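You operate a simulated robot arm through the tools that you are given. There is no shell and no other tool.

You are at the controls of a simulated two-armed robot. One attempt, no reset.

## Task
Pick up the tall measuring cylinder with one hand, pass it to the other hand and put it on the bench edge beside the balance. Set down upright: tall measuring cylinder.

The check looks at the end state, three seconds after you hand in, the way a careful person would. Anything else that was tipped, shoved, dropped, spilled or broken makes it a failure.

## Robot
Two 7-joint arms with two-finger parallel grippers on one trunk, on a base that moves. Base frame: it is fixed to the floor where the robot stands at the start and does not move with it; the origin is under the middle of the robot, x ahead of it, y to its left, z up; the surface under the hand at the start is at about z = 0.8. Readings come in m, rad, newtons and seconds.
The left shoulder is at the start at [0.027, 0.173, 1.42], the right one opposite. With the tool pointing down near the work surface each hand reaches from about 0.1 to 0.52 m from the robot's upright axis, wherever it stands, measured 20 degrees to its own side. Places, roughly: bench edge beside the balance [-1.3, 2, 0.9]. Payload 3.6 kg a hand.
Tool frame (each hand has its own): the origin (TCP) lies between the finger pads and is the grasp point; the fingertips stand 0.03 m ahead of it; z points along the fingers, y is the line along which they close. Largest opening 0.11 m; finger width 0.02, thickness 0.01; the body of the gripper, 0.048 by 0.112 m, starts 0.055 m behind the TCP.
Orientation is told as [roll, pitch, yaw] about the base's x, y, z axes, in that order, counted from this pose: with the fingers straight down and closing along the base's y, the tool's x points along the base's -x, its y along +y and its z along -z.

## Interface
- The arms move only by the tool move_arm. It takes "left_steps", "right_steps" or both (then of equal length, played together; a hand with none holds still); each is a list of rows, each an object of numbers (a shift or turn left out is 0, a gripper value left out holds the last): "x", "y", "z": the shift along the tool's x, y, z in m; "rx", "ry", "rz": the turn, a rotation vector about the tool's x, y, z in rad; "hand": the gripper command, from -1 (fully open) to 1 (shut), values between in proportion. In form: [{"x": .., "y": .., "z": .., "rx": .., "ry": .., "rz": .., "hand": ..}, ...]. A call has 1 to 20 rows; each row is the pose to reach, as a shift and turn from the pose commanded when the call began, along the tool's axes at that moment. Each row takes 0.2 s and may step no farther than 0.05 m and 0.15 rad from the row before; otherwise, or with a gripper value out of range, the whole call is refused. Where a pose cannot be reached the arm comes as near as it can. A force on the tool above 40 N (or 10 N above the force at the start of the call, whichever is more), or a blocked arm, ends the call early, and 0.2 s more pass. Each finger travels about 0.153 m/s and halts on what it meets, pressing with about 26 N; the grip force reading is that of the motor and also rises with nothing between the fingers. The clock runs only during rows and for 0.2 s after the last one: add rows that repeat a pose to give the fingers time. The reply holds the time, the measured pose of the TCP, the force on the tool along the base axes, the opening and the grip force, in the units named above and with some noise, with the torque about the TCP (base axes, N m) and any sound that the robot's microphone picked up, and new pictures: "views" is both (left out), scene, wrist or none (wrist: the cameras of the hands that moved).
- Cameras (640 x 400 px; columns grow to the right, rows downward): "scene" is now at [0.0844, -0.0136, 1.56]; the picture's right is [-0.19, -0.98, -0.00], its down [-0.86, 0.16, -0.49] and it looks along [0.48, -0.09, -0.87] (base axes); focal length 267 px, centre (320, 200). "left" rides on the left gripper at [0.072, -0.017, -0.103] in its tool frame; the picture's right is [0.23, 0.97, 0.00], its down [-0.76, 0.18, -0.62] and it looks along [-0.61, 0.14, 0.78] (tool axes); focal length 222 px, centre (320, 200). "right" rides on the right gripper at [0.072, 0.017, -0.104] in its tool frame; the picture's right is [-0.23, 0.97, 0.00], its down [-0.76, -0.18, -0.62] and it looks along [-0.61, -0.14, 0.78] (tool axes); focal length 222 px, centre (320, 200). There is no depth. A picture from a camera that has moved, and an enlarged one, comes with that camera's place and axes in the base frame and with its lens.
- slide_trunk(by): moves the trunk up (or, below 0, down) by that many m; the arms and the scene camera ride with it, the base frame stays. It gives what a move gives, with no picture.
- drive_base(legs): drives the robot by 1 to 6 legs, each [ahead, left, turn to the left] in m, m and rad, along the robot's own axes; the way and the turn of a leg run together, so that a leg with both is an arc; at most 1.5 m and 3.142 rad a leg. The arms and the cameras ride along, it lands a little off, and it stops where it bumps. It gives what a move gives, and a new picture of the scene camera.
- turn_head(pan, tilt): turns the head with the scene camera to pan (to the left, within 1.501 rad either way) and tilt (down, from -0.506 to 1.204), counted from straight ahead of the robot (the tilt from the chest, where the trunk bows). It gives what a move gives, and a new picture of the scene camera.
- zoom(camera, box): a new picture of the part [left, top, right, bottom] of that camera's present view, enlarged. No time passes.
- sign_off(): hands the job in; it is judged then, once.

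Places have to be worked out from the pictures, the camera data and where the tool is seen. Open the grippers and draw the arms clear of the work before you hand the job in, unless the task says otherwise.

The tools are called after ">>>" by a JSON object that holds its "name" and its "arguments". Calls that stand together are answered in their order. move_arm: Moves the arms, as the interface text tells. Its arguments: {"type":"object","properties":{"left_steps":{"type":"array","items":{"type":"object","properties":{"x":{"type":"number"},"y":{"type":"number"},"z":{"type":"number"},"rx":{"type":"number"},"ry":{"type":"number"},"rz":{"type":"number"},"hand":{"type":"number"}}}},"right_steps":{"type":"array","items":{"type":"object","properties":{"x":{"type":"number"},"y":{"type":"number"},"z":{"type":"number"},"rx":{"type":"number"},"ry":{"type":"number"},"rz":{"type":"number"},"hand":{"type":"number"}}}},"views":{"type":"string","enum":["both","scene","wrist","none"]}},"required":[]} The other tools are called the same way: slide_trunk (by) moves the trunk up or down; drive_base (legs) drives the base; turn_head (pan, tilt) turns the head that bears the scene camera; zoom (camera, box) takes an enlarged picture of a part of a camera's view; sign_off () hands the job in.

At the start:

```text
time: 0.0
left_eef_pos: [0.2841, 0.0991, 0.9955]
left_ee_rot: [0.325, -0.002, -0.003]
left_wrist_force: [-0.1, 0.9, -0.4]
left_moment: [0.0, 0.0, 0.01]
left_grip_width: 0.1101
left_grasp_force: 0.1
right_eef_pos: [0.3347, -0.407, 1.0674]
right_ee_rot: [-0.001, -0.002, 0.0]
right_wrist_force: [-0.1, 0.5, 0.4]
right_moment: [0.02, -0.03, 0.0]
right_grip_width: 0.1098
right_grasp_force: 0.0
trunk travel left (down, up): [-0.534, 0.229]
robot x, y, heading: [0.0019, 0.0037, 0.003]
head pan, tilt (commanded): [-0.187, 1.059]
```

scene: 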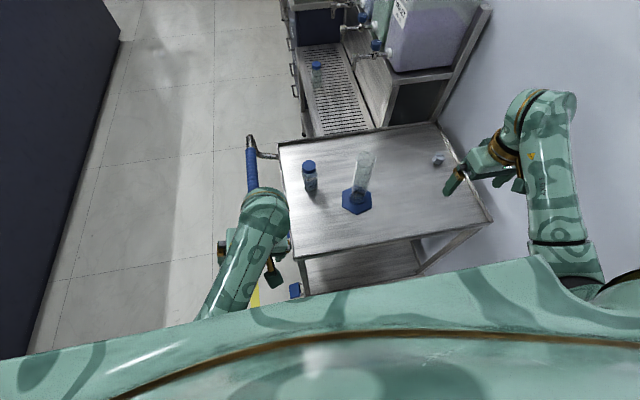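
right: 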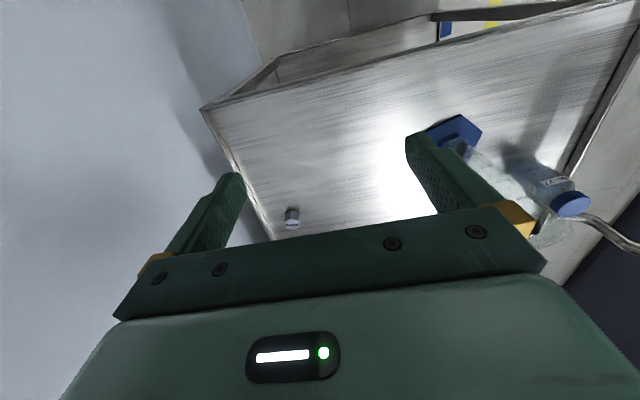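
left: 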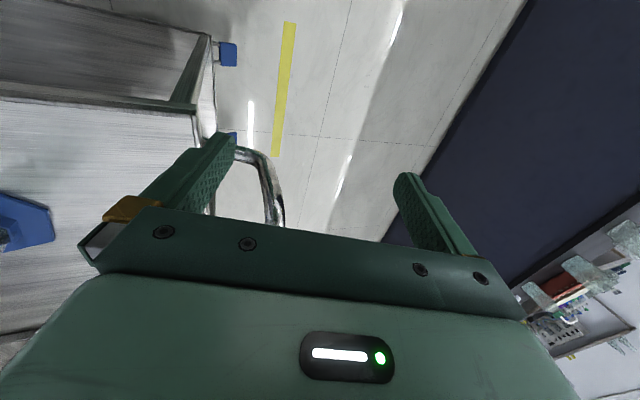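

The scene shows the tall cylinder with a blue hexagonal foot on a trolley ahead, with a blue-capped bottle to its left and a small item to the right. I'll enlarge the picture to locate it precisely.

>>> {"name": "zoom", "arguments": {"camera": "scene", "box": [270, 120, 470, 245]}}

>>> {"name": "zoom", "arguments": {"camera": "right", "box": [380, 80, 640, 260]}}

```text
3.20 times, centred on (370, 182) of scene
camera zoom: at [0.0844, -0.0136, 1.56], right [-0.19, -0.98, 0.0], down [-0.86, 0.16, -0.49], along [0.48, -0.09, -0.87], focal length 855 px, centre (160, 256)
```

zoom: 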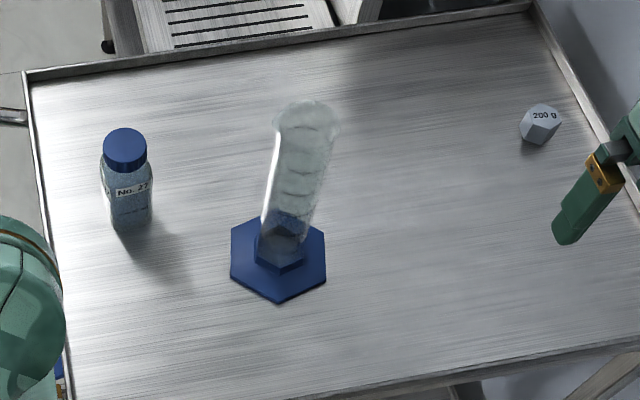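

```text
2.22 times, centred on (510, 170) of right
camera zoom: at [0.2635, -0.3913, 1.1713], right [0.23, 0.97, 0.0], down [0.76, -0.18, 0.62], along [0.61, -0.14, -0.78], focal length 494 px, centre (-102, 267)
```

zoom: 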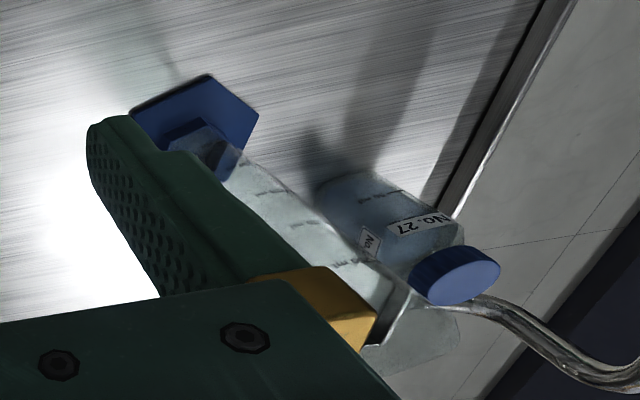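

The cylinder's foot is near [0.48, -0.21, 0.80] and its rim near z ≈ 1.03, with the body about 4 cm thick. The bottle is at about [0.55, -0.07]. Before moving anything I'll turn the head to look at the destination bench, behind and to the left.

>>> {"name": "turn_head", "arguments": {"pan": 1.5, "tilt": 0.4}}

```text
time: 1.7
left_eef_pos: [0.2834, 0.0999, 0.9951]
left_ee_rot: [0.328, -0.006, -0.001]
left_wrist_force: [-0.5, 0.4, 0.5]
left_moment: [0.02, 0.01, -0.01]
left_grip_width: 0.11
left_grasp_force: 0.1
right_eef_pos: [0.3345, -0.4091, 1.0671]
right_ee_rot: [-0.001, -0.001, 0.0]
right_wrist_force: [-0.3, -0.7, -0.2]
right_moment: [0.01, -0.04, -0.01]
right_grip_width: 0.11
right_grasp_force: 0.1
trunk travel left (down, up): [-0.534, 0.229]
robot x, y, heading: [-0.0027, 0.0016, -0.003]
head pan, tilt (commanded): [1.499, 0.4]
camera scene: at [0.0263, 0.091, 1.6142], right [1.0, -0.07, 0.0], down [-0.03, -0.39, -0.92], along [0.07, 0.92, -0.39], focal length 267 px, centre (320, 200)
```

scene: 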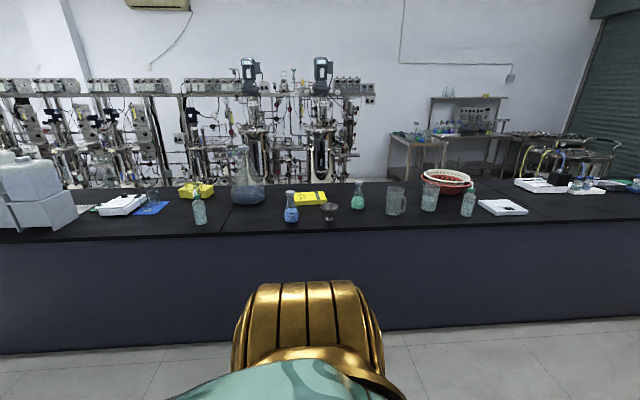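

The bench runs along y ≈ 1.3 to 2.1. I'll enlarge the left part, where the stated target spot should appear around pixel (119, 194).

>>> {"name": "zoom", "arguments": {"camera": "scene", "box": [0, 130, 240, 280]}}

>>> {"name": "zoom", "arguments": {"camera": "scene", "box": [220, 140, 460, 290]}}

>>> {"name": "zoom", "arguments": {"camera": "scene", "box": [400, 130, 640, 280]}}

```text
2.67 times, centred on (120, 205) of scene
camera zoom: at [0.0263, 0.091, 1.6142], right [1.0, -0.07, 0.0], down [-0.03, -0.39, -0.92], along [0.07, 0.92, -0.39], focal length 713 px, centre (853, 187)
```

zoom: 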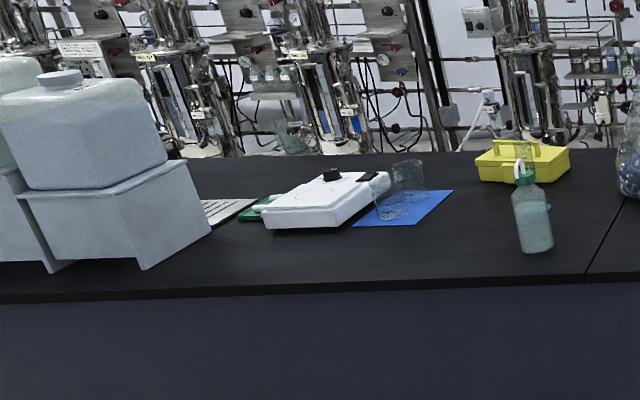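

```text
2.67 times, centred on (340, 215) of scene
camera zoom: at [0.0263, 0.091, 1.6142], right [1.0, -0.07, 0.0], down [-0.03, -0.39, -0.92], along [0.07, 0.92, -0.39], focal length 713 px, centre (267, 160)
```

zoom: 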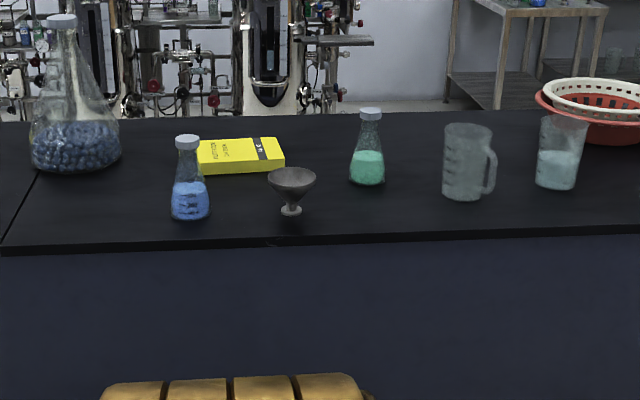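

```text
2.67 times, centred on (520, 205) of scene
camera zoom: at [0.0263, 0.091, 1.6142], right [1.0, -0.07, 0.0], down [-0.03, -0.39, -0.92], along [0.07, 0.92, -0.39], focal length 713 px, centre (-213, 187)
```

zoom: 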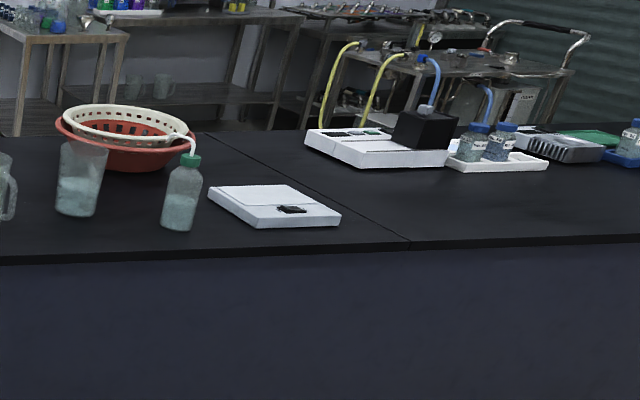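

The white unit near [-1.1, 1.7] with its display facing the far side looks like the balance, so the target spot at y ≈ 2 would be near the bench's far edge. I'll look in other directions to learn the room before touching anything.

>>> {"name": "turn_head", "arguments": {"pan": 1.5, "tilt": -0.1}}

>>> {"name": "turn_head", "arguments": {"pan": 0.4, "tilt": 0.4}}

>>> {"name": "turn_head", "arguments": {"pan": -1.5, "tilt": 0.5}}

>>> {"name": "turn_head", "arguments": {"pan": -0.35, "tilt": 0.9}}

```text
time: 2.6
left_eef_pos: [0.2843, 0.1003, 0.9951]
left_ee_rot: [0.328, -0.004, -0.002]
left_wrist_force: [-0.4, 0.6, 0.6]
left_moment: [-0.02, 0.0, -0.03]
left_grip_width: 0.1101
left_grasp_force: 0.0
right_eef_pos: [0.3342, -0.4092, 1.0679]
right_ee_rot: [-0.001, -0.001, -0.001]
right_wrist_force: [-0.2, -0.1, 0.5]
right_moment: [0.03, 0.02, -0.04]
right_grip_width: 0.1101
right_grasp_force: 0.1
trunk travel left (down, up): [-0.534, 0.229]
robot x, y, heading: [-0.0005, -0.0016, -0.003]
head pan, tilt (commanded): [1.499, -0.099]
camera scene: at [0.0259, 0.0854, 1.66], right [1.0, -0.07, 0.0], down [0.01, 0.1, -1.0], along [0.07, 0.99, 0.1], focal length 267 px, centre (320, 200)
```

scene: 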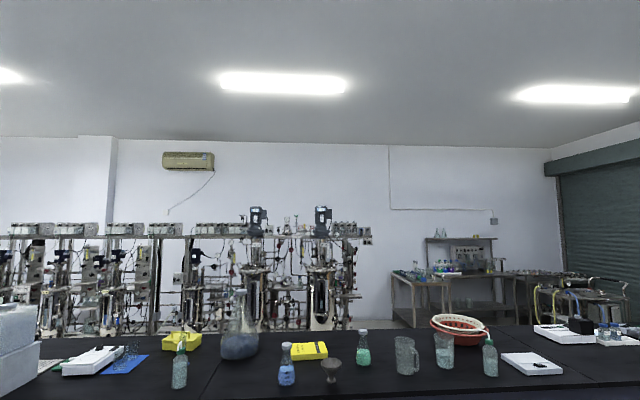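

```text
time: 4.0
left_eef_pos: [0.2832, 0.1007, 0.9959]
left_ee_rot: [0.329, -0.003, -0.002]
left_wrist_force: [0.7, -0.5, -0.2]
left_moment: [-0.01, 0.03, -0.01]
left_grip_width: 0.11
left_grasp_force: 0.0
right_eef_pos: [0.3341, -0.4079, 1.0667]
right_ee_rot: [0.0, 0.0, -0.001]
right_wrist_force: [0.3, 0.3, -0.1]
right_moment: [-0.03, 0.01, -0.01]
right_grip_width: 0.1101
right_grasp_force: 0.1
trunk travel left (down, up): [-0.534, 0.229]
robot x, y, heading: [-0.0015, -0.0008, -0.002]
head pan, tilt (commanded): [0.4, 0.4]
camera scene: at [0.1049, 0.0347, 1.6142], right [0.39, -0.92, 0.0], down [-0.36, -0.15, -0.92], along [0.85, 0.36, -0.39], focal length 267 px, centre (320, 200)
```

scene: 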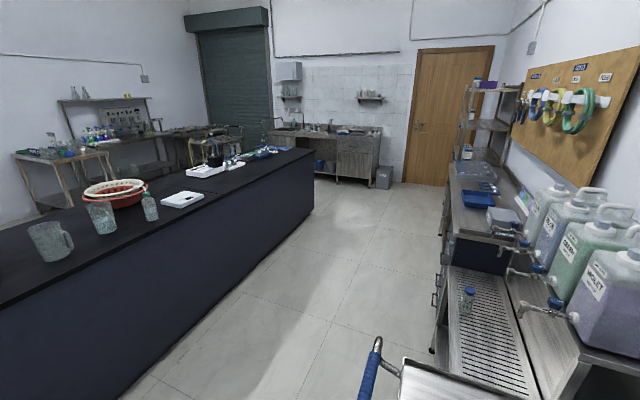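

```text
time: 5.8
left_eef_pos: [0.2846, 0.1006, 0.9962]
left_ee_rot: [0.329, -0.005, -0.001]
left_wrist_force: [0.8, 0.6, 0.0]
left_moment: [0.02, 0.0, 0.02]
left_grip_width: 0.1102
left_grasp_force: 0.0
right_eef_pos: [0.3355, -0.4083, 1.0678]
right_ee_rot: [-0.001, -0.002, 0.0]
right_wrist_force: [0.5, 0.3, 1.2]
right_moment: [0.01, 0.01, 0.01]
right_grip_width: 0.11
right_grasp_force: 0.0
trunk travel left (down, up): [-0.534, 0.229]
robot x, y, heading: [-0.0008, 0.0013, 0.003]
head pan, tilt (commanded): [-1.499, 0.499]
camera scene: at [0.0262, -0.0922, 1.6051], right [-1.0, -0.07, 0.0], down [-0.03, 0.48, -0.88], along [0.06, -0.88, -0.48], focal length 267 px, centre (320, 200)
```

scene: 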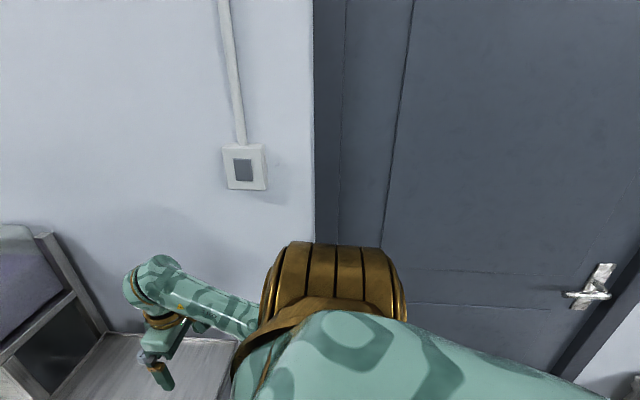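

```text
time: 7.2
left_eef_pos: [0.2844, 0.1007, 0.9954]
left_ee_rot: [0.328, -0.004, -0.001]
left_wrist_force: [0.5, 0.7, 0.0]
left_moment: [0.03, 0.02, -0.03]
left_grip_width: 0.1097
left_grasp_force: 0.1
right_eef_pos: [0.3337, -0.4088, 1.0666]
right_ee_rot: [0.001, 0.001, 0.001]
right_wrist_force: [0.0, -0.1, -0.3]
right_moment: [-0.02, 0.01, -0.02]
right_grip_width: 0.11
right_grasp_force: 0.1
trunk travel left (down, up): [-0.534, 0.229]
robot x, y, heading: [-0.0026, 0.0034, 0.006]
head pan, tilt (commanded): [-0.351, 0.901]
camera scene: at [0.0905, -0.0275, 1.5712], right [-0.34, -0.94, 0.0], down [-0.74, 0.27, -0.62], along [0.58, -0.21, -0.78], focal length 267 px, centre (320, 200)
```

scene: 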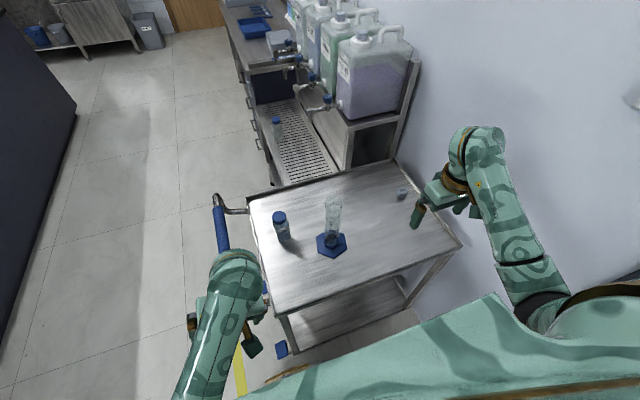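

The room is clear: the island bench ends well ahead at about x ≈ 2.5, so there is a way around it. I'll zoom in on the cylinder again from this head pose to refine its place before the pick.

>>> {"name": "zoom", "arguments": {"camera": "scene", "box": [250, 170, 410, 270]}}

```text
4.00 times, centred on (330, 220) of scene
camera zoom: at [0.0905, -0.0275, 1.5712], right [-0.34, -0.94, 0.0], down [-0.74, 0.27, -0.62], along [0.58, -0.21, -0.78], focal length 1069 px, centre (280, 120)
```

zoom: 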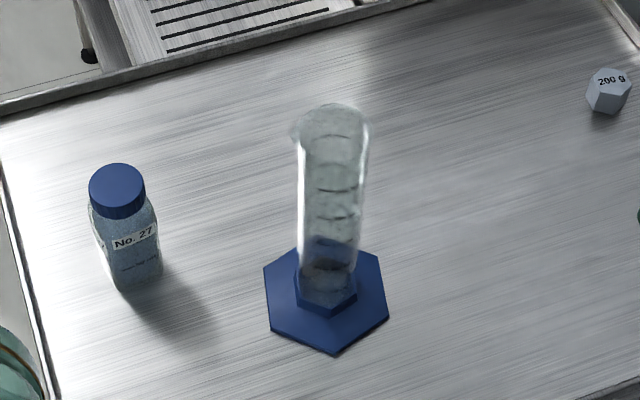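

Both views agree: cylinder axis at about [0.476, -0.204], rim at z ≈ 1.033, barrel about 4.4 cm. I'll raise the right hand above rim height and move it over the cylinder, then check with the wrist camera.

>>> {"name": "move_arm", "arguments": {"right_steps": [{"z": -0.04, "hand": -1}, {"z": -0.08}, {"x": -0.024, "y": 0.034, "z": -0.08}, {"x": -0.048, "y": 0.068, "z": -0.08}, {"x": -0.072, "y": 0.102, "z": -0.08}, {"x": -0.096, "y": 0.136, "z": -0.08}, {"x": -0.12, "y": 0.17, "z": -0.08}, {"x": -0.142, "y": 0.204, "z": -0.08}, {"x": -0.142, "y": 0.204, "z": -0.08}]}}

```text
time: 9.2
left_eef_pos: [0.2842, 0.1007, 0.9951]
left_ee_rot: [0.329, -0.006, -0.001]
left_wrist_force: [0.4, 0.4, 0.7]
left_moment: [0.03, -0.03, -0.02]
left_grip_width: 0.11
left_grasp_force: 0.0
right_eef_pos: [0.4765, -0.2079, 1.1488]
right_ee_rot: [0.002, 0.0, -0.001]
right_wrist_force: [-0.1, 0.4, -0.1]
right_moment: [0.04, -0.02, 0.01]
right_grip_width: 0.1104
right_grasp_force: 0.0
trunk travel left (down, up): [-0.534, 0.229]
robot x, y, heading: [0.0023, -0.0025, -0.004]
head pan, tilt (commanded): [-0.351, 0.901]
camera scene: at [0.0899, -0.0285, 1.5712], right [-0.34, -0.94, 0.0], down [-0.74, 0.27, -0.62], along [0.58, -0.21, -0.78], focal length 267 px, centre (320, 200)
camera right: at [0.4055, -0.1894, 1.2521], right [0.23, 0.97, 0.0], down [0.76, -0.18, 0.62], along [0.61, -0.14, -0.78], focal length 222 px, centre (320, 200)
```

scene: 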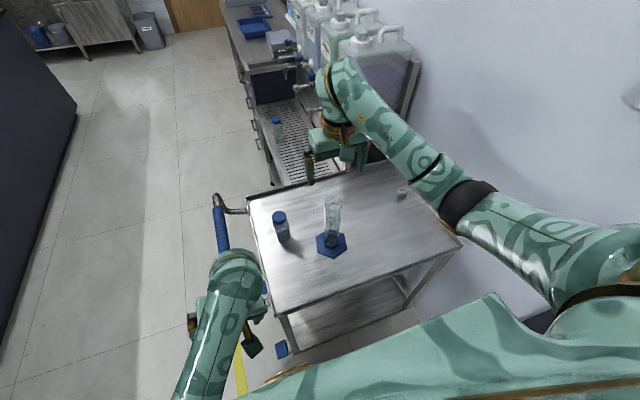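
right: 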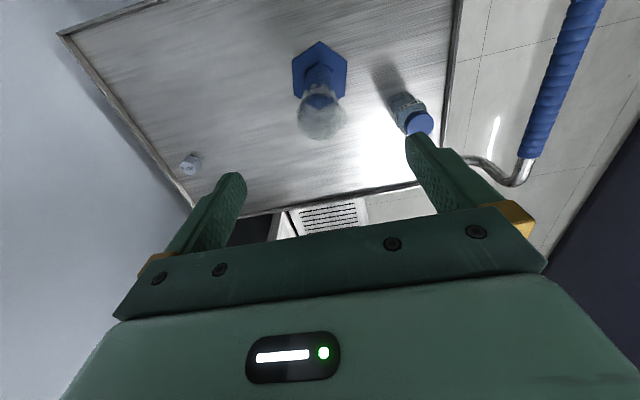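

The wrist picture puts the rim at [0.478, -0.204] and the foot at [0.473, -0.204], so the hand is nearly centred. I'll descend partway with a 4 mm left correction and check again.

>>> {"name": "move_arm", "arguments": {"right_steps": [{"y": 0.004, "z": 0.03}, {"y": 0.004, "z": 0.06}, {"y": 0.004, "z": 0.09}, {"y": 0.004, "z": 0.115}, {"y": 0.004, "z": 0.115}]}}

```text
time: 10.4
left_eef_pos: [0.2848, 0.1005, 0.9957]
left_ee_rot: [0.327, -0.003, -0.002]
left_wrist_force: [0.4, 0.1, 0.6]
left_moment: [0.01, 0.01, -0.03]
left_grip_width: 0.1099
left_grasp_force: 0.0
right_eef_pos: [0.4747, -0.2031, 1.0306]
right_ee_rot: [0.0, 0.001, 0.0]
right_wrist_force: [0.2, 0.2, 0.2]
right_moment: [0.02, 0.01, -0.02]
right_grip_width: 0.11
right_grasp_force: 0.0
trunk travel left (down, up): [-0.534, 0.229]
robot x, y, heading: [0.0025, -0.0017, -0.0]
head pan, tilt (commanded): [-0.351, 0.901]
camera scene: at [0.0906, -0.0275, 1.5712], right [-0.34, -0.94, 0.0], down [-0.74, 0.27, -0.62], along [0.58, -0.21, -0.78], focal length 267 px, centre (320, 200)
camera right: at [0.404, -0.1846, 1.1344], right [0.23, 0.97, 0.0], down [0.76, -0.18, 0.62], along [0.61, -0.14, -0.78], focal length 222 px, centre (320, 200)
```

scene: 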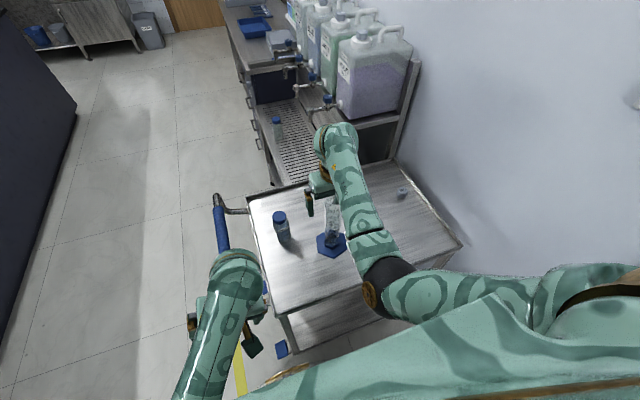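
right: 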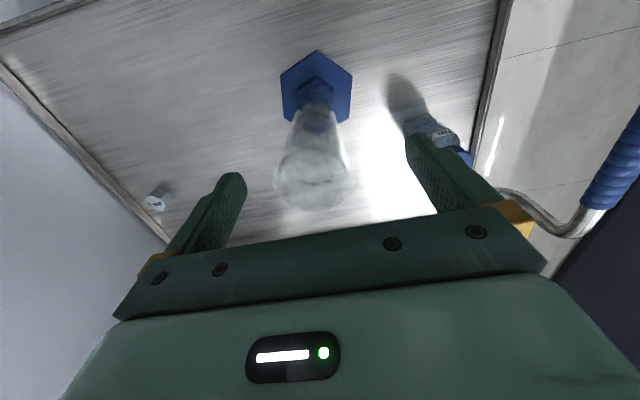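

The hand is well centred over the barrel. I'll zoom the wrist view to fix the rim's height before the final descent.

>>> {"name": "zoom", "arguments": {"camera": "right", "box": [240, 110, 400, 230]}}

>>> {"name": "zoom", "arguments": {"camera": "scene", "box": [270, 160, 390, 260]}}

```text
3.33 times, centred on (320, 170) of right
camera zoom: at [0.404, -0.1846, 1.1344], right [0.23, 0.97, 0.0], down [0.76, -0.18, 0.62], along [0.61, -0.14, -0.78], focal length 740 px, centre (320, 300)
```

zoom: 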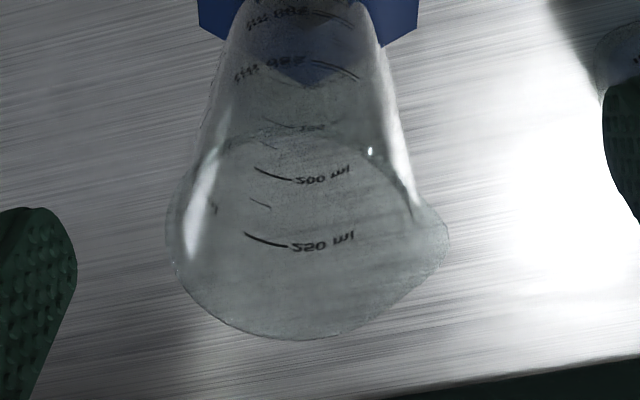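

```text
4.00 times, centred on (330, 210) of scene
camera zoom: at [0.0906, -0.0275, 1.5712], right [-0.34, -0.94, 0.0], down [-0.74, 0.27, -0.62], along [0.58, -0.21, -0.78], focal length 1069 px, centre (280, 160)
```

zoom: 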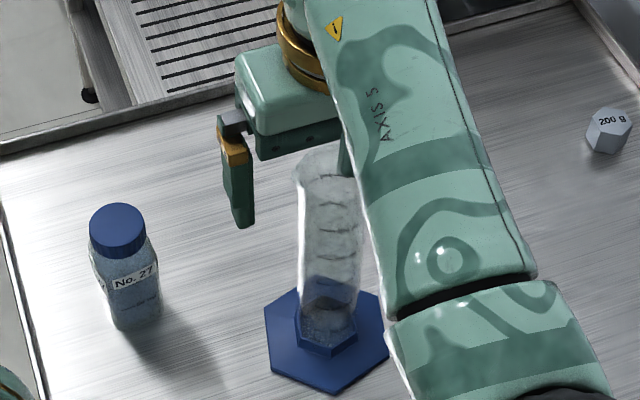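

The rim sits between z ≈ 1.02 and 1.033, so lowering 4.5 cm puts the palm just above it with the fingers straddling the barrel. I'll descend and then close slowly.

>>> {"name": "move_arm", "arguments": {"right_steps": [{"z": 0.015}, {"z": 0.03}, {"z": 0.043}, {"z": 0.043}]}}

```text
time: 11.6
left_eef_pos: [0.2841, 0.1011, 0.9943]
left_ee_rot: [0.33, -0.005, -0.002]
left_wrist_force: [-0.4, 0.2, -0.1]
left_moment: [0.02, 0.02, -0.01]
left_grip_width: 0.1101
left_grasp_force: 0.1
right_eef_pos: [0.4788, -0.2385, 0.9894]
right_ee_rot: [-0.052, -0.002, -0.028]
right_wrist_force: [0.3, -0.4, 0.4]
right_moment: [0.02, 0.02, -0.02]
right_grip_width: 0.1099
right_grasp_force: 0.0
trunk travel left (down, up): [-0.534, 0.229]
robot x, y, heading: [0.0025, 0.0006, 0.002]
head pan, tilt (commanded): [-0.351, 0.901]
stopped in row 4 (right hand): the arm was blocked; the commanded pose is now the measured one
camera scene: at [0.0907, -0.0273, 1.5712], right [-0.34, -0.94, 0.0], down [-0.74, 0.27, -0.62], along [0.58, -0.21, -0.78], focal length 267 px, centre (320, 200)
camera right: at [0.4079, -0.2136, 1.092], right [0.25, 0.97, -0.05], down [0.75, -0.17, 0.63], along [0.6, -0.2, -0.77], focal length 222 px, centre (320, 200)
```

scene: 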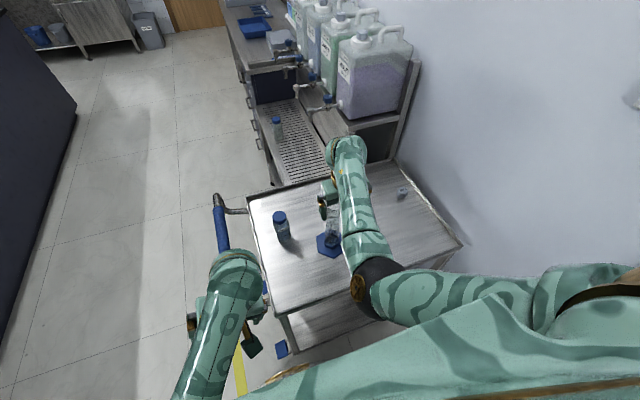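
right: 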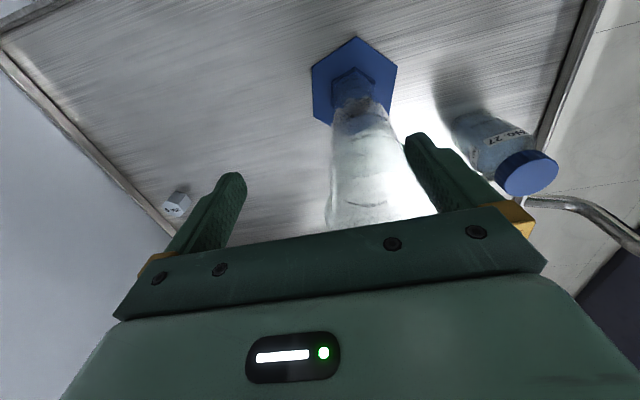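

The arm was blocked in the last row and the hand drifted about 3.5 cm right with a slight tilt, but the forces are nil and the foot still reads [0.467, -0.204], so the cylinder hasn't moved. I'll look closely at the elbow and the fingers to see what stopped it.

>>> {"name": "zoom", "arguments": {"camera": "scene", "box": [260, 120, 500, 320]}}

>>> {"name": "zoom", "arguments": {"camera": "right", "box": [200, 20, 480, 240]}}

```text
2.00 times, centred on (380, 220) of scene
camera zoom: at [0.0907, -0.0273, 1.5712], right [-0.34, -0.94, 0.0], down [-0.74, 0.27, -0.62], along [0.58, -0.21, -0.78], focal length 534 px, centre (200, 160)
```

zoom: 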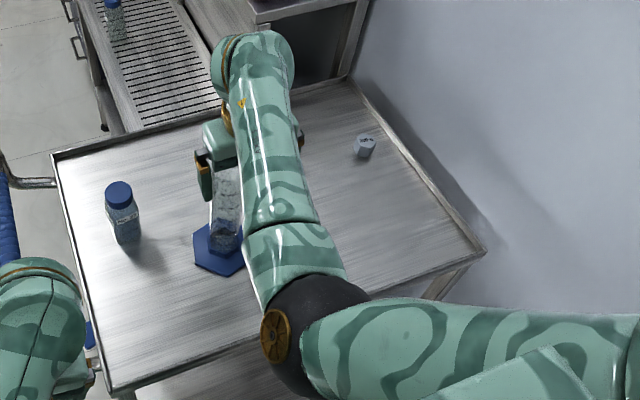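

```text
1.82 times, centred on (340, 130) of right
camera zoom: at [0.4079, -0.2136, 1.092], right [0.25, 0.97, -0.05], down [0.75, -0.17, 0.63], along [0.6, -0.2, -0.77], focal length 404 px, centre (284, 327)
```

zoom: 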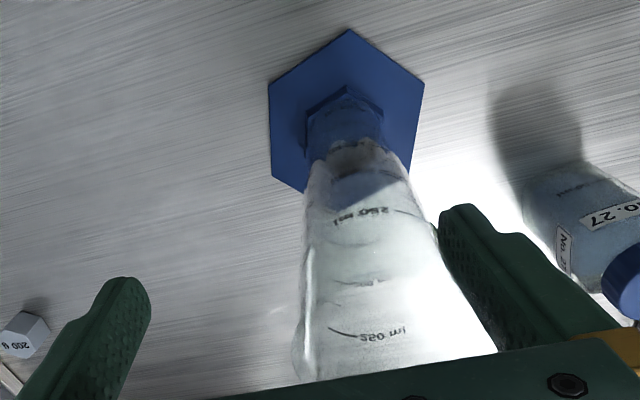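

The elbow has dropped below the wrist, so the wrist bend is likely at its limit; nothing touched the cylinder. I'll back the hand up and left to re-centre it, then raise the trunk to give the arm a more natural downward posture.

>>> {"name": "move_arm", "arguments": {"right_steps": [{"y": 0.008, "z": -0.005}, {"y": 0.016, "z": -0.02, "rx": 0.02}, {"y": 0.026, "z": -0.04, "rx": 0.05}, {"y": 0.032, "z": -0.06, "rx": 0.052}, {"y": 0.032, "z": -0.08, "rx": 0.052}, {"y": 0.032, "z": -0.1, "rx": 0.052}, {"y": 0.032, "z": -0.1, "rx": 0.052}]}}

```text
time: 13.4
left_eef_pos: [0.2847, 0.1015, 0.9947]
left_ee_rot: [0.331, -0.006, -0.001]
left_wrist_force: [0.5, -0.1, -1.0]
left_moment: [0.03, 0.02, 0.02]
left_grip_width: 0.1099
left_grasp_force: 0.1
right_eef_pos: [0.4812, -0.248, 1.0895]
right_ee_rot: [-0.18, -0.013, -0.074]
right_wrist_force: [-0.5, 0.0, -0.4]
right_moment: [-0.01, 0.01, -0.01]
right_grip_width: 0.1099
right_grasp_force: 0.1
trunk travel left (down, up): [-0.534, 0.229]
robot x, y, heading: [0.0043, 0.0023, -0.002]
head pan, tilt (commanded): [-0.351, 0.901]
stopped in row 7 (right hand): the arm was blocked; the commanded pose is now the measured one
camera scene: at [0.0907, -0.0272, 1.5712], right [-0.34, -0.94, 0.0], down [-0.74, 0.27, -0.62], along [0.58, -0.21, -0.78], focal length 267 px, centre (320, 200)
camera right: at [0.4117, -0.2074, 1.1875], right [0.3, 0.94, -0.17], down [0.75, -0.12, 0.65], along [0.59, -0.33, -0.74], focal length 222 px, centre (320, 200)
```

scene: 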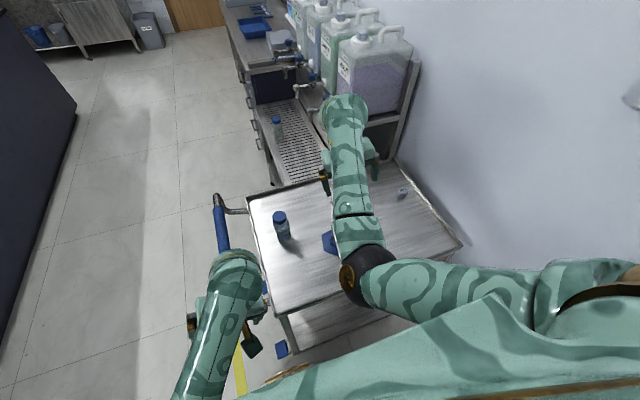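
right: 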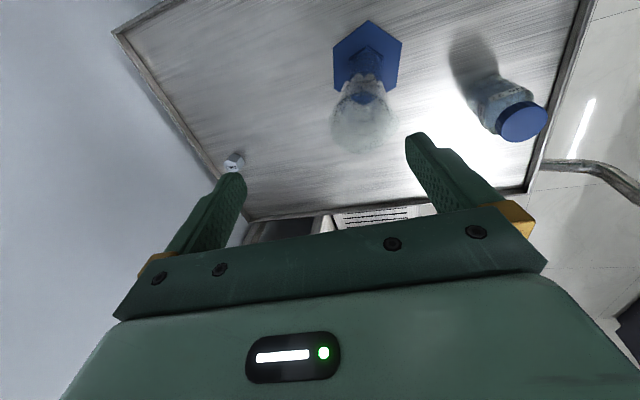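

The hand is clear above the cylinder, but the elbow keeps folding inward and the tool has tilted. I'll raise the trunk so the arm can straighten downward.

>>> {"name": "slide_trunk", "arguments": {"by": 0.2}}

```text
time: 14.4
left_eef_pos: [0.2924, 0.1707, 1.0488]
left_ee_rot: [0.497, -0.026, -0.011]
left_wrist_force: [0.5, 0.7, 0.5]
left_moment: [0.0, 0.06, -0.01]
left_grip_width: 0.11
left_grasp_force: 0.1
right_eef_pos: [0.4801, -0.2747, 1.157]
right_ee_rot: [-0.22, -0.019, -0.104]
right_wrist_force: [-0.2, 0.7, -0.2]
right_moment: [0.05, -0.02, -0.04]
right_grip_width: 0.11
right_grasp_force: 0.1
trunk travel left (down, up): [-0.598, 0.165]
robot x, y, heading: [0.0027, -0.0036, -0.0]
head pan, tilt (commanded): [-0.351, 0.901]
stopped: the arm was blocked; the commanded pose is now the measured one
```

The trunk rose only 6 cm before something blocked, and both hands were pushed outward. I'll look down at both arms to see what is in contact.

>>> {"name": "turn_head", "arguments": {"pan": 0.0, "tilt": 1.2}}

>>> {"name": "turn_head", "arguments": {"pan": -0.9, "tilt": 1.2}}

>>> {"name": "turn_head", "arguments": {"pan": 0.9, "tilt": 1.2}}

```text
time: 15.2
left_eef_pos: [0.2933, 0.1699, 1.048]
left_ee_rot: [0.493, -0.027, -0.012]
left_wrist_force: [0.8, 0.0, -0.1]
left_moment: [0.01, 0.01, 0.02]
left_grip_width: 0.1101
left_grasp_force: 0.0
right_eef_pos: [0.4801, -0.2748, 1.1542]
right_ee_rot: [-0.222, -0.015, -0.102]
right_wrist_force: [0.4, -0.2, -0.5]
right_moment: [0.04, -0.02, -0.01]
right_grip_width: 0.11
right_grasp_force: 0.1
trunk travel left (down, up): [-0.598, 0.165]
robot x, y, heading: [-0.0004, -0.0029, 0.001]
head pan, tilt (commanded): [0.0, 1.201]
camera scene: at [0.0705, -0.0013, 1.6162], right [0.0, -1.0, 0.0], down [-0.93, 0.0, -0.36], along [0.36, 0.0, -0.93], focal length 267 px, centre (320, 200)
```

scene: 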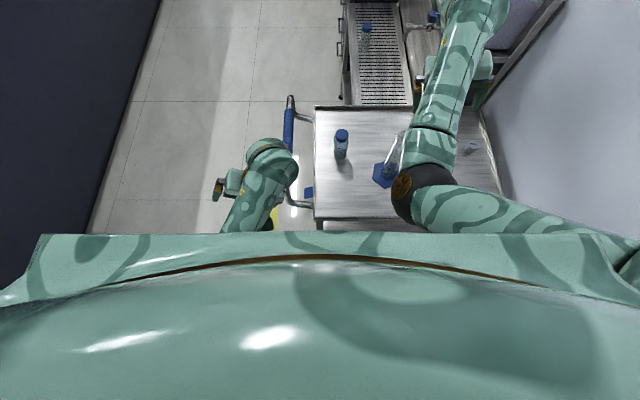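

```text
time: 16.4
left_eef_pos: [0.2934, 0.1712, 1.0466]
left_ee_rot: [0.494, -0.024, -0.01]
left_wrist_force: [-0.6, -0.8, -0.1]
left_moment: [0.03, 0.0, 0.0]
left_grip_width: 0.11
left_grasp_force: 0.1
right_eef_pos: [0.4787, -0.2761, 1.1544]
right_ee_rot: [-0.221, -0.013, -0.103]
right_wrist_force: [-0.5, -0.3, 0.0]
right_moment: [0.01, 0.03, -0.01]
right_grip_width: 0.1101
right_grasp_force: 0.0
trunk travel left (down, up): [-0.598, 0.165]
robot x, y, heading: [-0.0061, 0.0007, 0.0]
head pan, tilt (commanded): [-0.901, 1.201]
camera scene: at [0.0493, -0.045, 1.6162], right [-0.78, -0.62, 0.0], down [-0.58, 0.73, -0.36], along [0.23, -0.28, -0.93], focal length 267 px, centre (320, 200)
```

scene: 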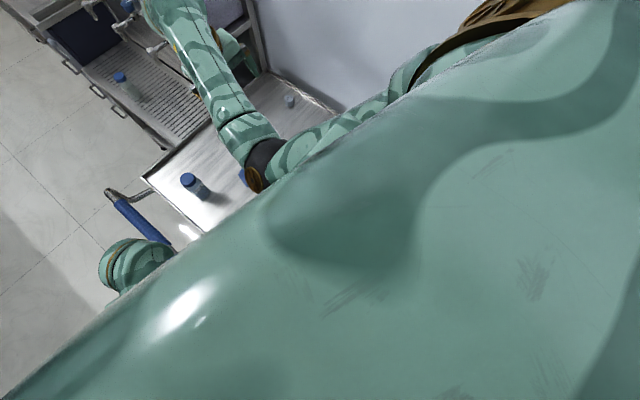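

```text
time: 18.2
left_eef_pos: [0.2917, 0.1706, 1.0474]
left_ee_rot: [0.492, -0.024, -0.01]
left_wrist_force: [-0.1, 0.0, -0.2]
left_moment: [-0.02, 0.0, 0.01]
left_grip_width: 0.1101
left_grasp_force: 0.1
right_eef_pos: [0.4789, -0.275, 1.1555]
right_ee_rot: [-0.221, -0.012, -0.1]
right_wrist_force: [-1.2, 0.8, 0.6]
right_moment: [-0.01, 0.0, 0.0]
right_grip_width: 0.1098
right_grasp_force: 0.1
trunk travel left (down, up): [-0.598, 0.165]
robot x, y, heading: [0.0013, -0.003, 0.002]
head pan, tilt (commanded): [0.901, 1.201]
camera scene: at [0.0493, 0.0426, 1.6162], right [0.78, -0.62, 0.0], down [-0.58, -0.73, -0.36], along [0.22, 0.28, -0.93], focal length 267 px, centre (320, 200)
```

scene: 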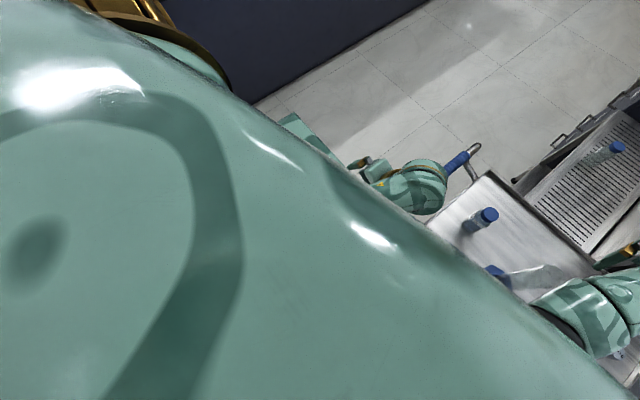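

Both elbows sit folded close to the chest, and pointing the tool straight down at 0.52 m seems to exceed what the wrist can do. I'll move the right hand back to a free spot above the trolley and level it first. After that I'll switch to a forward-pointing grasp about 30° below horizontal, which needs far less wrist bend.

>>> {"name": "move_arm", "arguments": {"right_steps": [{"x": 0.015, "y": -0.014, "z": -0.005, "rx": -0.05, "rz": -0.025}, {"x": 0.03, "y": -0.028, "z": -0.005, "rx": -0.11, "rz": -0.05}, {"x": 0.045, "y": -0.042, "z": -0.005, "rx": -0.165, "rz": -0.075}, {"x": 0.06, "y": -0.057, "z": -0.005, "rx": -0.22, "rz": -0.1}, {"x": 0.06, "y": -0.057, "z": -0.005, "rx": -0.22, "rz": -0.1}]}}

>>> {"name": "turn_head", "arguments": {"pan": -0.35, "tilt": 0.9}}

```text
time: 19.6
left_eef_pos: [0.2929, 0.1719, 1.0471]
left_ee_rot: [0.495, -0.025, -0.01]
left_wrist_force: [0.5, 0.0, 0.7]
left_moment: [0.01, 0.01, -0.03]
left_grip_width: 0.11
left_grasp_force: 0.1
right_eef_pos: [0.4119, -0.3505, 1.1761]
right_ee_rot: [-0.047, -0.007, -0.036]
right_wrist_force: [-0.3, -0.1, 0.5]
right_moment: [0.02, 0.04, 0.03]
right_grip_width: 0.1102
right_grasp_force: 0.0
trunk travel left (down, up): [-0.598, 0.165]
robot x, y, heading: [-0.0016, 0.0039, 0.003]
head pan, tilt (commanded): [0.901, 1.201]
stopped in row 5 (right hand): the arm was blocked; the commanded pose is now the measured one
camera scene: at [0.0491, 0.0423, 1.6162], right [0.78, -0.62, 0.0], down [-0.58, -0.73, -0.36], along [0.22, 0.28, -0.93], focal length 267 px, centre (320, 200)
camera right: at [0.3418, -0.3255, 1.278], right [0.26, 0.96, -0.04], down [0.75, -0.17, 0.64], along [0.61, -0.2, -0.77], focal length 222 px, centre (320, 200)
```

scene: 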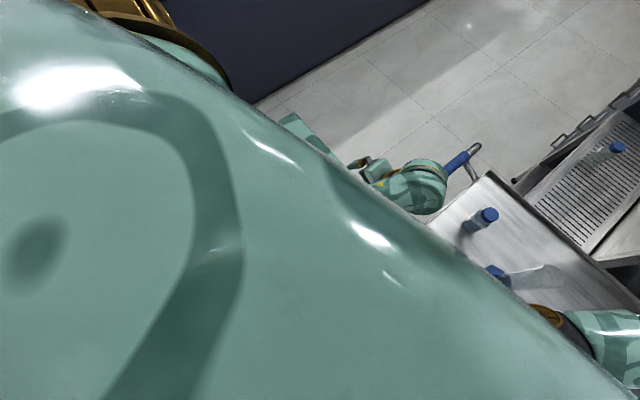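
right: 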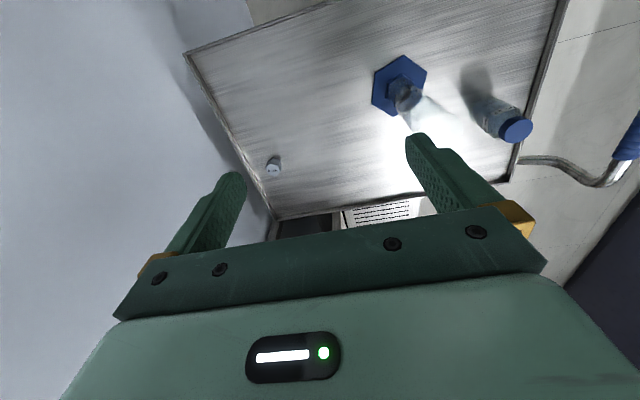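

```text
time: 21.0
left_eef_pos: [0.2929, 0.1722, 1.0474]
left_ee_rot: [0.496, -0.025, -0.011]
left_wrist_force: [-0.2, -0.6, -0.5]
left_moment: [0.03, 0.0, 0.02]
left_grip_width: 0.1101
left_grasp_force: 0.1
right_eef_pos: [0.4121, -0.3503, 1.1741]
right_ee_rot: [-0.047, -0.007, -0.035]
right_wrist_force: [0.4, 0.4, -0.1]
right_moment: [-0.02, 0.0, -0.01]
right_grip_width: 0.11
right_grasp_force: 0.0
trunk travel left (down, up): [-0.598, 0.165]
robot x, y, heading: [-0.0, 0.0016, 0.0]
head pan, tilt (commanded): [-0.351, 0.901]
camera scene: at [0.0854, -0.0271, 1.636], right [-0.34, -0.94, 0.0], down [-0.74, 0.27, -0.62], along [0.58, -0.21, -0.78], focal length 267 px, centre (320, 200)
```

scene: 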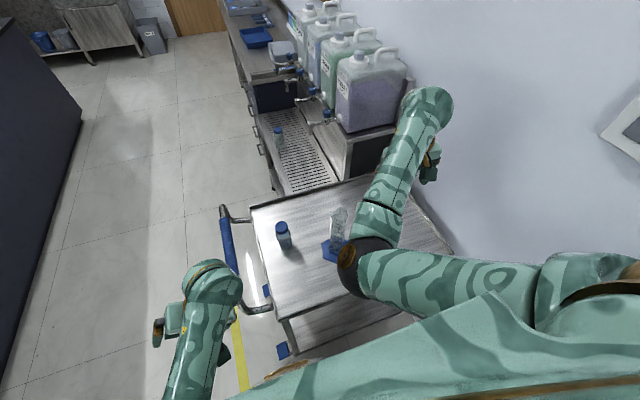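

The elbow is still pinned inboard against the chest and limits the hand. I'll draw the right hand back and outward with a left yaw, which should swing the elbow out to the right side again.

>>> {"name": "move_arm", "arguments": {"right_steps": [{"x": 0.025, "y": -0.02, "rz": -0.1}, {"x": 0.05, "y": -0.04, "rz": -0.2}, {"x": 0.075, "y": -0.06, "rz": -0.3}, {"x": 0.1, "y": -0.08, "rz": -0.4}, {"x": 0.11, "y": -0.09, "rz": -0.5}, {"x": 0.11, "y": -0.09, "rz": -0.5}], "views": "scene"}}

```text
time: 22.4
left_eef_pos: [0.2925, 0.1715, 1.0476]
left_ee_rot: [0.495, -0.025, -0.009]
left_wrist_force: [0.0, 0.2, 0.7]
left_moment: [-0.01, -0.03, 0.0]
left_grip_width: 0.1099
left_grasp_force: 0.1
right_eef_pos: [0.2976, -0.4304, 1.1774]
right_ee_rot: [-0.04, 0.014, 0.469]
right_wrist_force: [-0.1, 0.5, -0.1]
right_moment: [0.0, 0.0, -0.01]
right_grip_width: 0.1099
right_grasp_force: 0.1
trunk travel left (down, up): [-0.598, 0.165]
robot x, y, heading: [0.0061, 0.0009, 0.002]
head pan, tilt (commanded): [-0.351, 0.901]
camera scene: at [0.0853, -0.027, 1.636], right [-0.34, -0.94, 0.0], down [-0.74, 0.27, -0.62], along [0.58, -0.21, -0.78], focal length 267 px, centre (320, 200)
```

scene: 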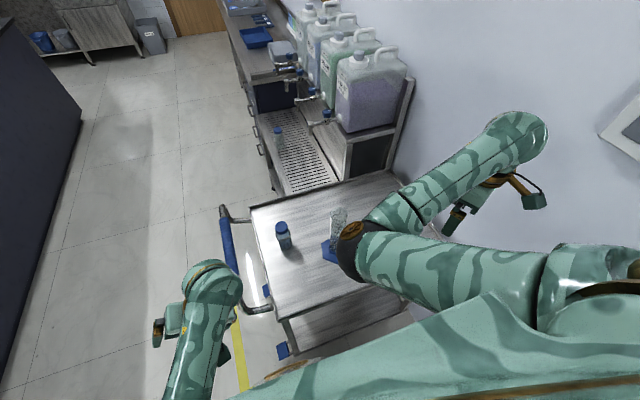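

The move went through freely, though the elbow stays inboard. I'll bring the hand forward over the empty right side of the trolley (about [0.45, -0.38, 1.12]) with the yaw undone, so the arm is more extended before I tilt the tool forward.

>>> {"name": "move_arm", "arguments": {"right_steps": [{"x": -0.032, "y": -0.005, "z": 0.012, "rz": 0.094}, {"x": -0.064, "y": -0.01, "z": 0.024, "rz": 0.188}, {"x": -0.096, "y": -0.015, "z": 0.036, "rz": 0.282}, {"x": -0.128, "y": -0.02, "z": 0.048, "rz": 0.376}, {"x": -0.158, "y": -0.024, "z": 0.057, "rz": 0.469}, {"x": -0.158, "y": -0.024, "z": 0.057, "rz": 0.469}], "views": "scene"}}

```text
time: 23.8
left_eef_pos: [0.293, 0.171, 1.0473]
left_ee_rot: [0.493, -0.026, -0.01]
left_wrist_force: [0.0, 0.7, -0.4]
left_moment: [-0.02, 0.03, 0.02]
left_grip_width: 0.1101
left_grasp_force: 0.0
right_eef_pos: [0.4547, -0.3885, 1.1186]
right_ee_rot: [-0.045, -0.005, 0.0]
right_wrist_force: [-0.7, 0.8, 0.2]
right_moment: [0.02, -0.01, -0.01]
right_grip_width: 0.11
right_grasp_force: 0.1
trunk travel left (down, up): [-0.598, 0.165]
robot x, y, heading: [0.0018, -0.0031, 0.001]
head pan, tilt (commanded): [-0.351, 0.901]
camera scene: at [0.0848, -0.0272, 1.636], right [-0.34, -0.94, 0.0], down [-0.74, 0.27, -0.62], along [0.58, -0.21, -0.78], focal length 267 px, centre (320, 200)
```

scene: 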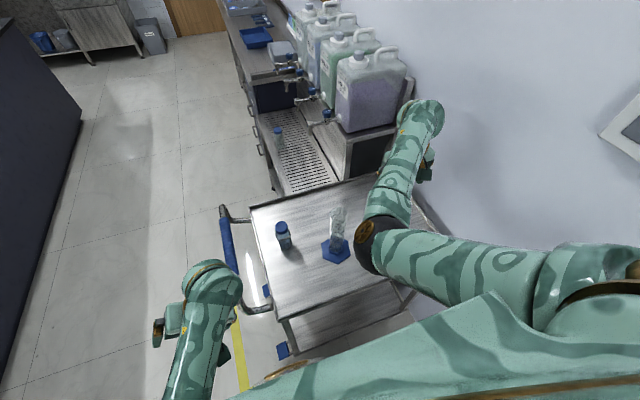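

No block this time, and the elbow has moved a bit outward. Now I'll tilt the tool forward by 60° about its closing axis, in place.

>>> {"name": "move_arm", "arguments": {"right_steps": [{"ry": -0.14}, {"ry": -0.28}, {"ry": -0.42}, {"ry": -0.56}, {"ry": -0.7}, {"ry": -0.84}, {"ry": -0.95}, {"ry": -1.047}, {"ry": -1.047}]}}

```text
time: 25.2
left_eef_pos: [0.2925, 0.1712, 1.0481]
left_ee_rot: [0.496, -0.024, -0.011]
left_wrist_force: [0.2, -0.3, 0.5]
left_moment: [0.02, 0.0, 0.0]
left_grip_width: 0.1099
left_grasp_force: 0.1
right_eef_pos: [0.5047, -0.4226, 1.2116]
right_ee_rot: [-0.17, -0.962, 0.088]
right_wrist_force: [0.3, -0.4, 1.4]
right_moment: [-0.01, 0.01, 0.01]
right_grip_width: 0.1099
right_grasp_force: 0.1
trunk travel left (down, up): [-0.598, 0.165]
robot x, y, heading: [-0.0003, 0.0015, -0.001]
head pan, tilt (commanded): [-0.351, 0.901]
stopped in row 6 (right hand): the arm was blocked; the commanded pose is now the measured one
camera scene: at [0.0853, -0.0279, 1.636], right [-0.34, -0.94, 0.0], down [-0.74, 0.27, -0.62], along [0.58, -0.21, -0.78], focal length 267 px, centre (320, 200)
camera right: at [0.3807, -0.3989, 1.21], right [0.18, 0.98, 0.09], down [-0.09, -0.08, 0.99], along [0.98, -0.19, 0.07], focal length 222 px, centre (320, 200)
```

scene: 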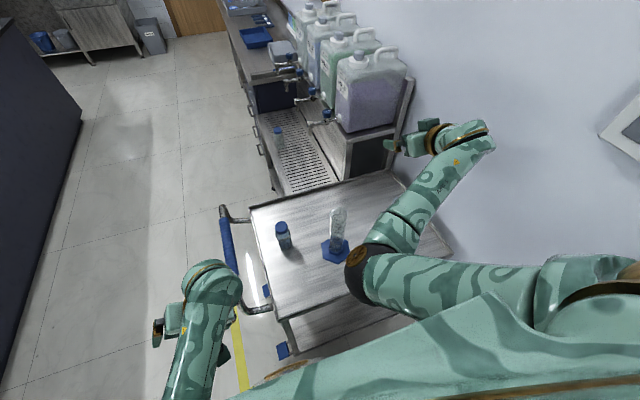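
right: 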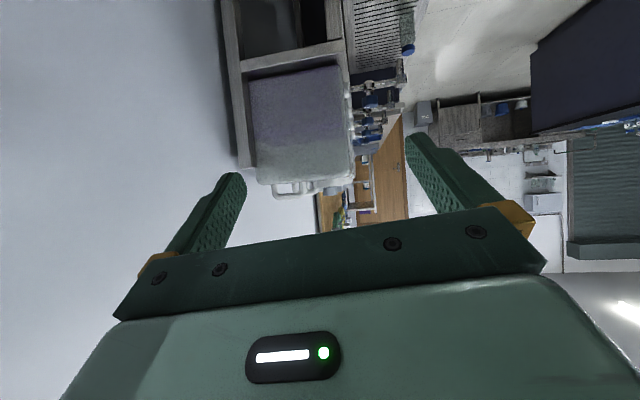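

The tilt jammed at about 55° because the arm is too folded at this height. Lowering the hand about 20 cm on the free right side will extend the arm and should relieve the elbow.

>>> {"name": "move_arm", "arguments": {"right_steps": [{"x": 0.035, "y": 0.01, "z": 0.019}, {"x": 0.07, "y": 0.02, "z": 0.038}, {"x": 0.105, "y": 0.03, "z": 0.057}, {"x": 0.14, "y": 0.04, "z": 0.076}, {"x": 0.174, "y": 0.048, "z": 0.0935}, {"x": 0.174, "y": 0.048, "z": 0.0935}]}}

```text
time: 26.6
left_eef_pos: [0.2923, 0.1713, 1.0463]
left_ee_rot: [0.493, -0.025, -0.011]
left_wrist_force: [-0.3, 0.4, 0.3]
left_moment: [0.03, 0.04, 0.04]
left_grip_width: 0.1103
left_grasp_force: 0.2
right_eef_pos: [0.4823, -0.3849, 1.0092]
right_ee_rot: [-0.159, -0.959, 0.084]
right_wrist_force: [-0.1, 0.3, 0.9]
right_moment: [0.02, 0.01, -0.02]
right_grip_width: 0.1102
right_grasp_force: 0.1
right hand out of reach, approached as far as the arm can: row 2
trunk travel left (down, up): [-0.598, 0.165]
robot x, y, heading: [0.0015, -0.0028, 0.0]
head pan, tilt (commanded): [-0.351, 0.901]
camera scene: at [0.0852, -0.0258, 1.636], right [-0.34, -0.94, 0.0], down [-0.74, 0.27, -0.62], along [0.58, -0.21, -0.78], focal length 267 px, centre (320, 200)
camera right: at [0.3586, -0.362, 1.0073], right [0.17, 0.98, 0.1], down [-0.08, -0.09, 0.99], along [0.98, -0.18, 0.07], focal length 222 px, centre (320, 200)
```

scene: 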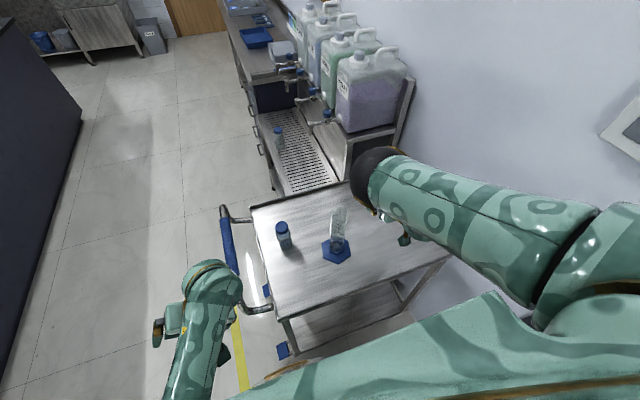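
right: 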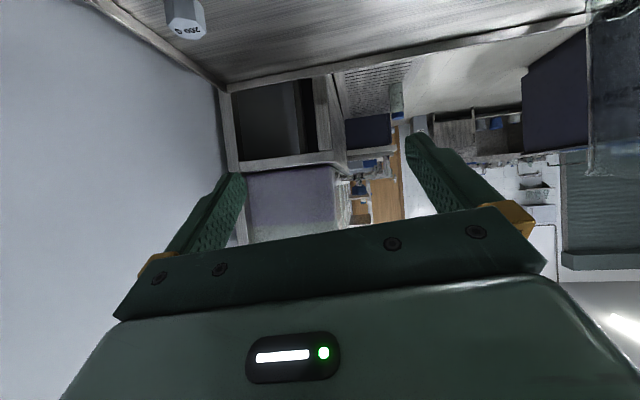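

The arm switched to an elbow-high posture and reached [0.482, -0.385, 1.009] cleanly; the cylinder, bottle and weight are undisturbed. From here an approach from the back-right suits the arm, so I'll yaw the tool to point 45° left-forward and 30° down. I'll lift it 6 cm at the same time so the fingers stay above the rim.

>>> {"name": "move_arm", "arguments": {"right_steps": [{"x": -0.008, "y": -0.001, "z": -0.006, "rx": -0.125, "ry": -0.019, "rz": -0.062}, {"x": -0.016, "y": -0.002, "z": -0.012, "rx": -0.249, "ry": -0.038, "rz": -0.124}, {"x": -0.025, "y": -0.003, "z": -0.017, "rx": -0.374, "ry": -0.057, "rz": -0.186}, {"x": -0.033, "y": -0.004, "z": -0.023, "rx": -0.499, "ry": -0.077, "rz": -0.249}, {"x": -0.041, "y": -0.005, "z": -0.028, "rx": -0.623, "ry": -0.096, "rz": -0.311}, {"x": -0.049, "y": -0.0055, "z": -0.034, "rx": -0.748, "ry": -0.115, "rz": -0.373}, {"x": -0.049, "y": -0.0055, "z": -0.034, "rx": -0.748, "ry": -0.115, "rz": -0.373}]}}

```text
time: 28.2
left_eef_pos: [0.2913, 0.1712, 1.0479]
left_ee_rot: [0.495, -0.025, -0.01]
left_wrist_force: [-0.8, -0.2, 0.4]
left_moment: [-0.03, 0.01, -0.01]
left_grip_width: 0.1098
left_grasp_force: 0.1
right_eef_pos: [0.4824, -0.3858, 1.0704]
right_ee_rot: [0.003, -1.047, 0.782]
right_wrist_force: [0.1, -0.1, -0.2]
right_moment: [0.01, 0.0, 0.02]
right_grip_width: 0.1103
right_grasp_force: 0.0
trunk travel left (down, up): [-0.598, 0.165]
robot x, y, heading: [0.0016, -0.0009, 0.001]
head pan, tilt (commanded): [-0.351, 0.901]
camera scene: at [0.0854, -0.0268, 1.636], right [-0.34, -0.94, 0.0], down [-0.74, 0.27, -0.62], along [0.58, -0.21, -0.78], focal length 267 px, centre (320, 200)
camera right: at [0.3834, -0.4614, 1.0593], right [-0.61, 0.77, 0.2], down [0.02, -0.24, 0.97], along [0.79, 0.59, 0.13], focal length 222 px, centre (320, 200)
```

scene: 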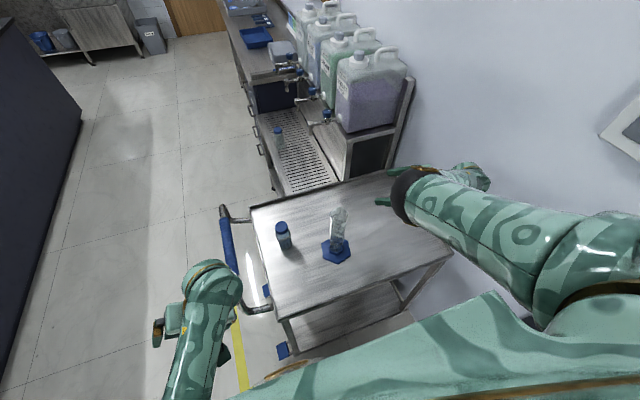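
right: 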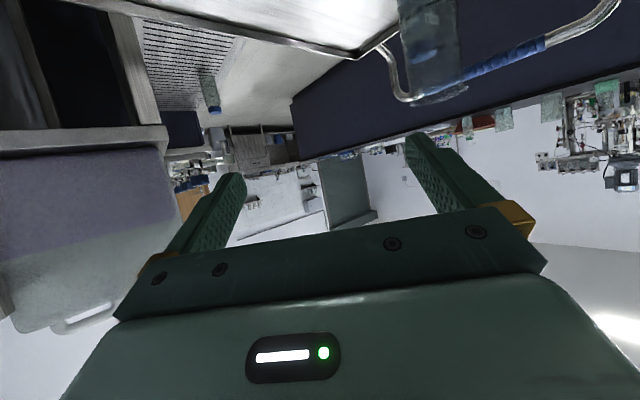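

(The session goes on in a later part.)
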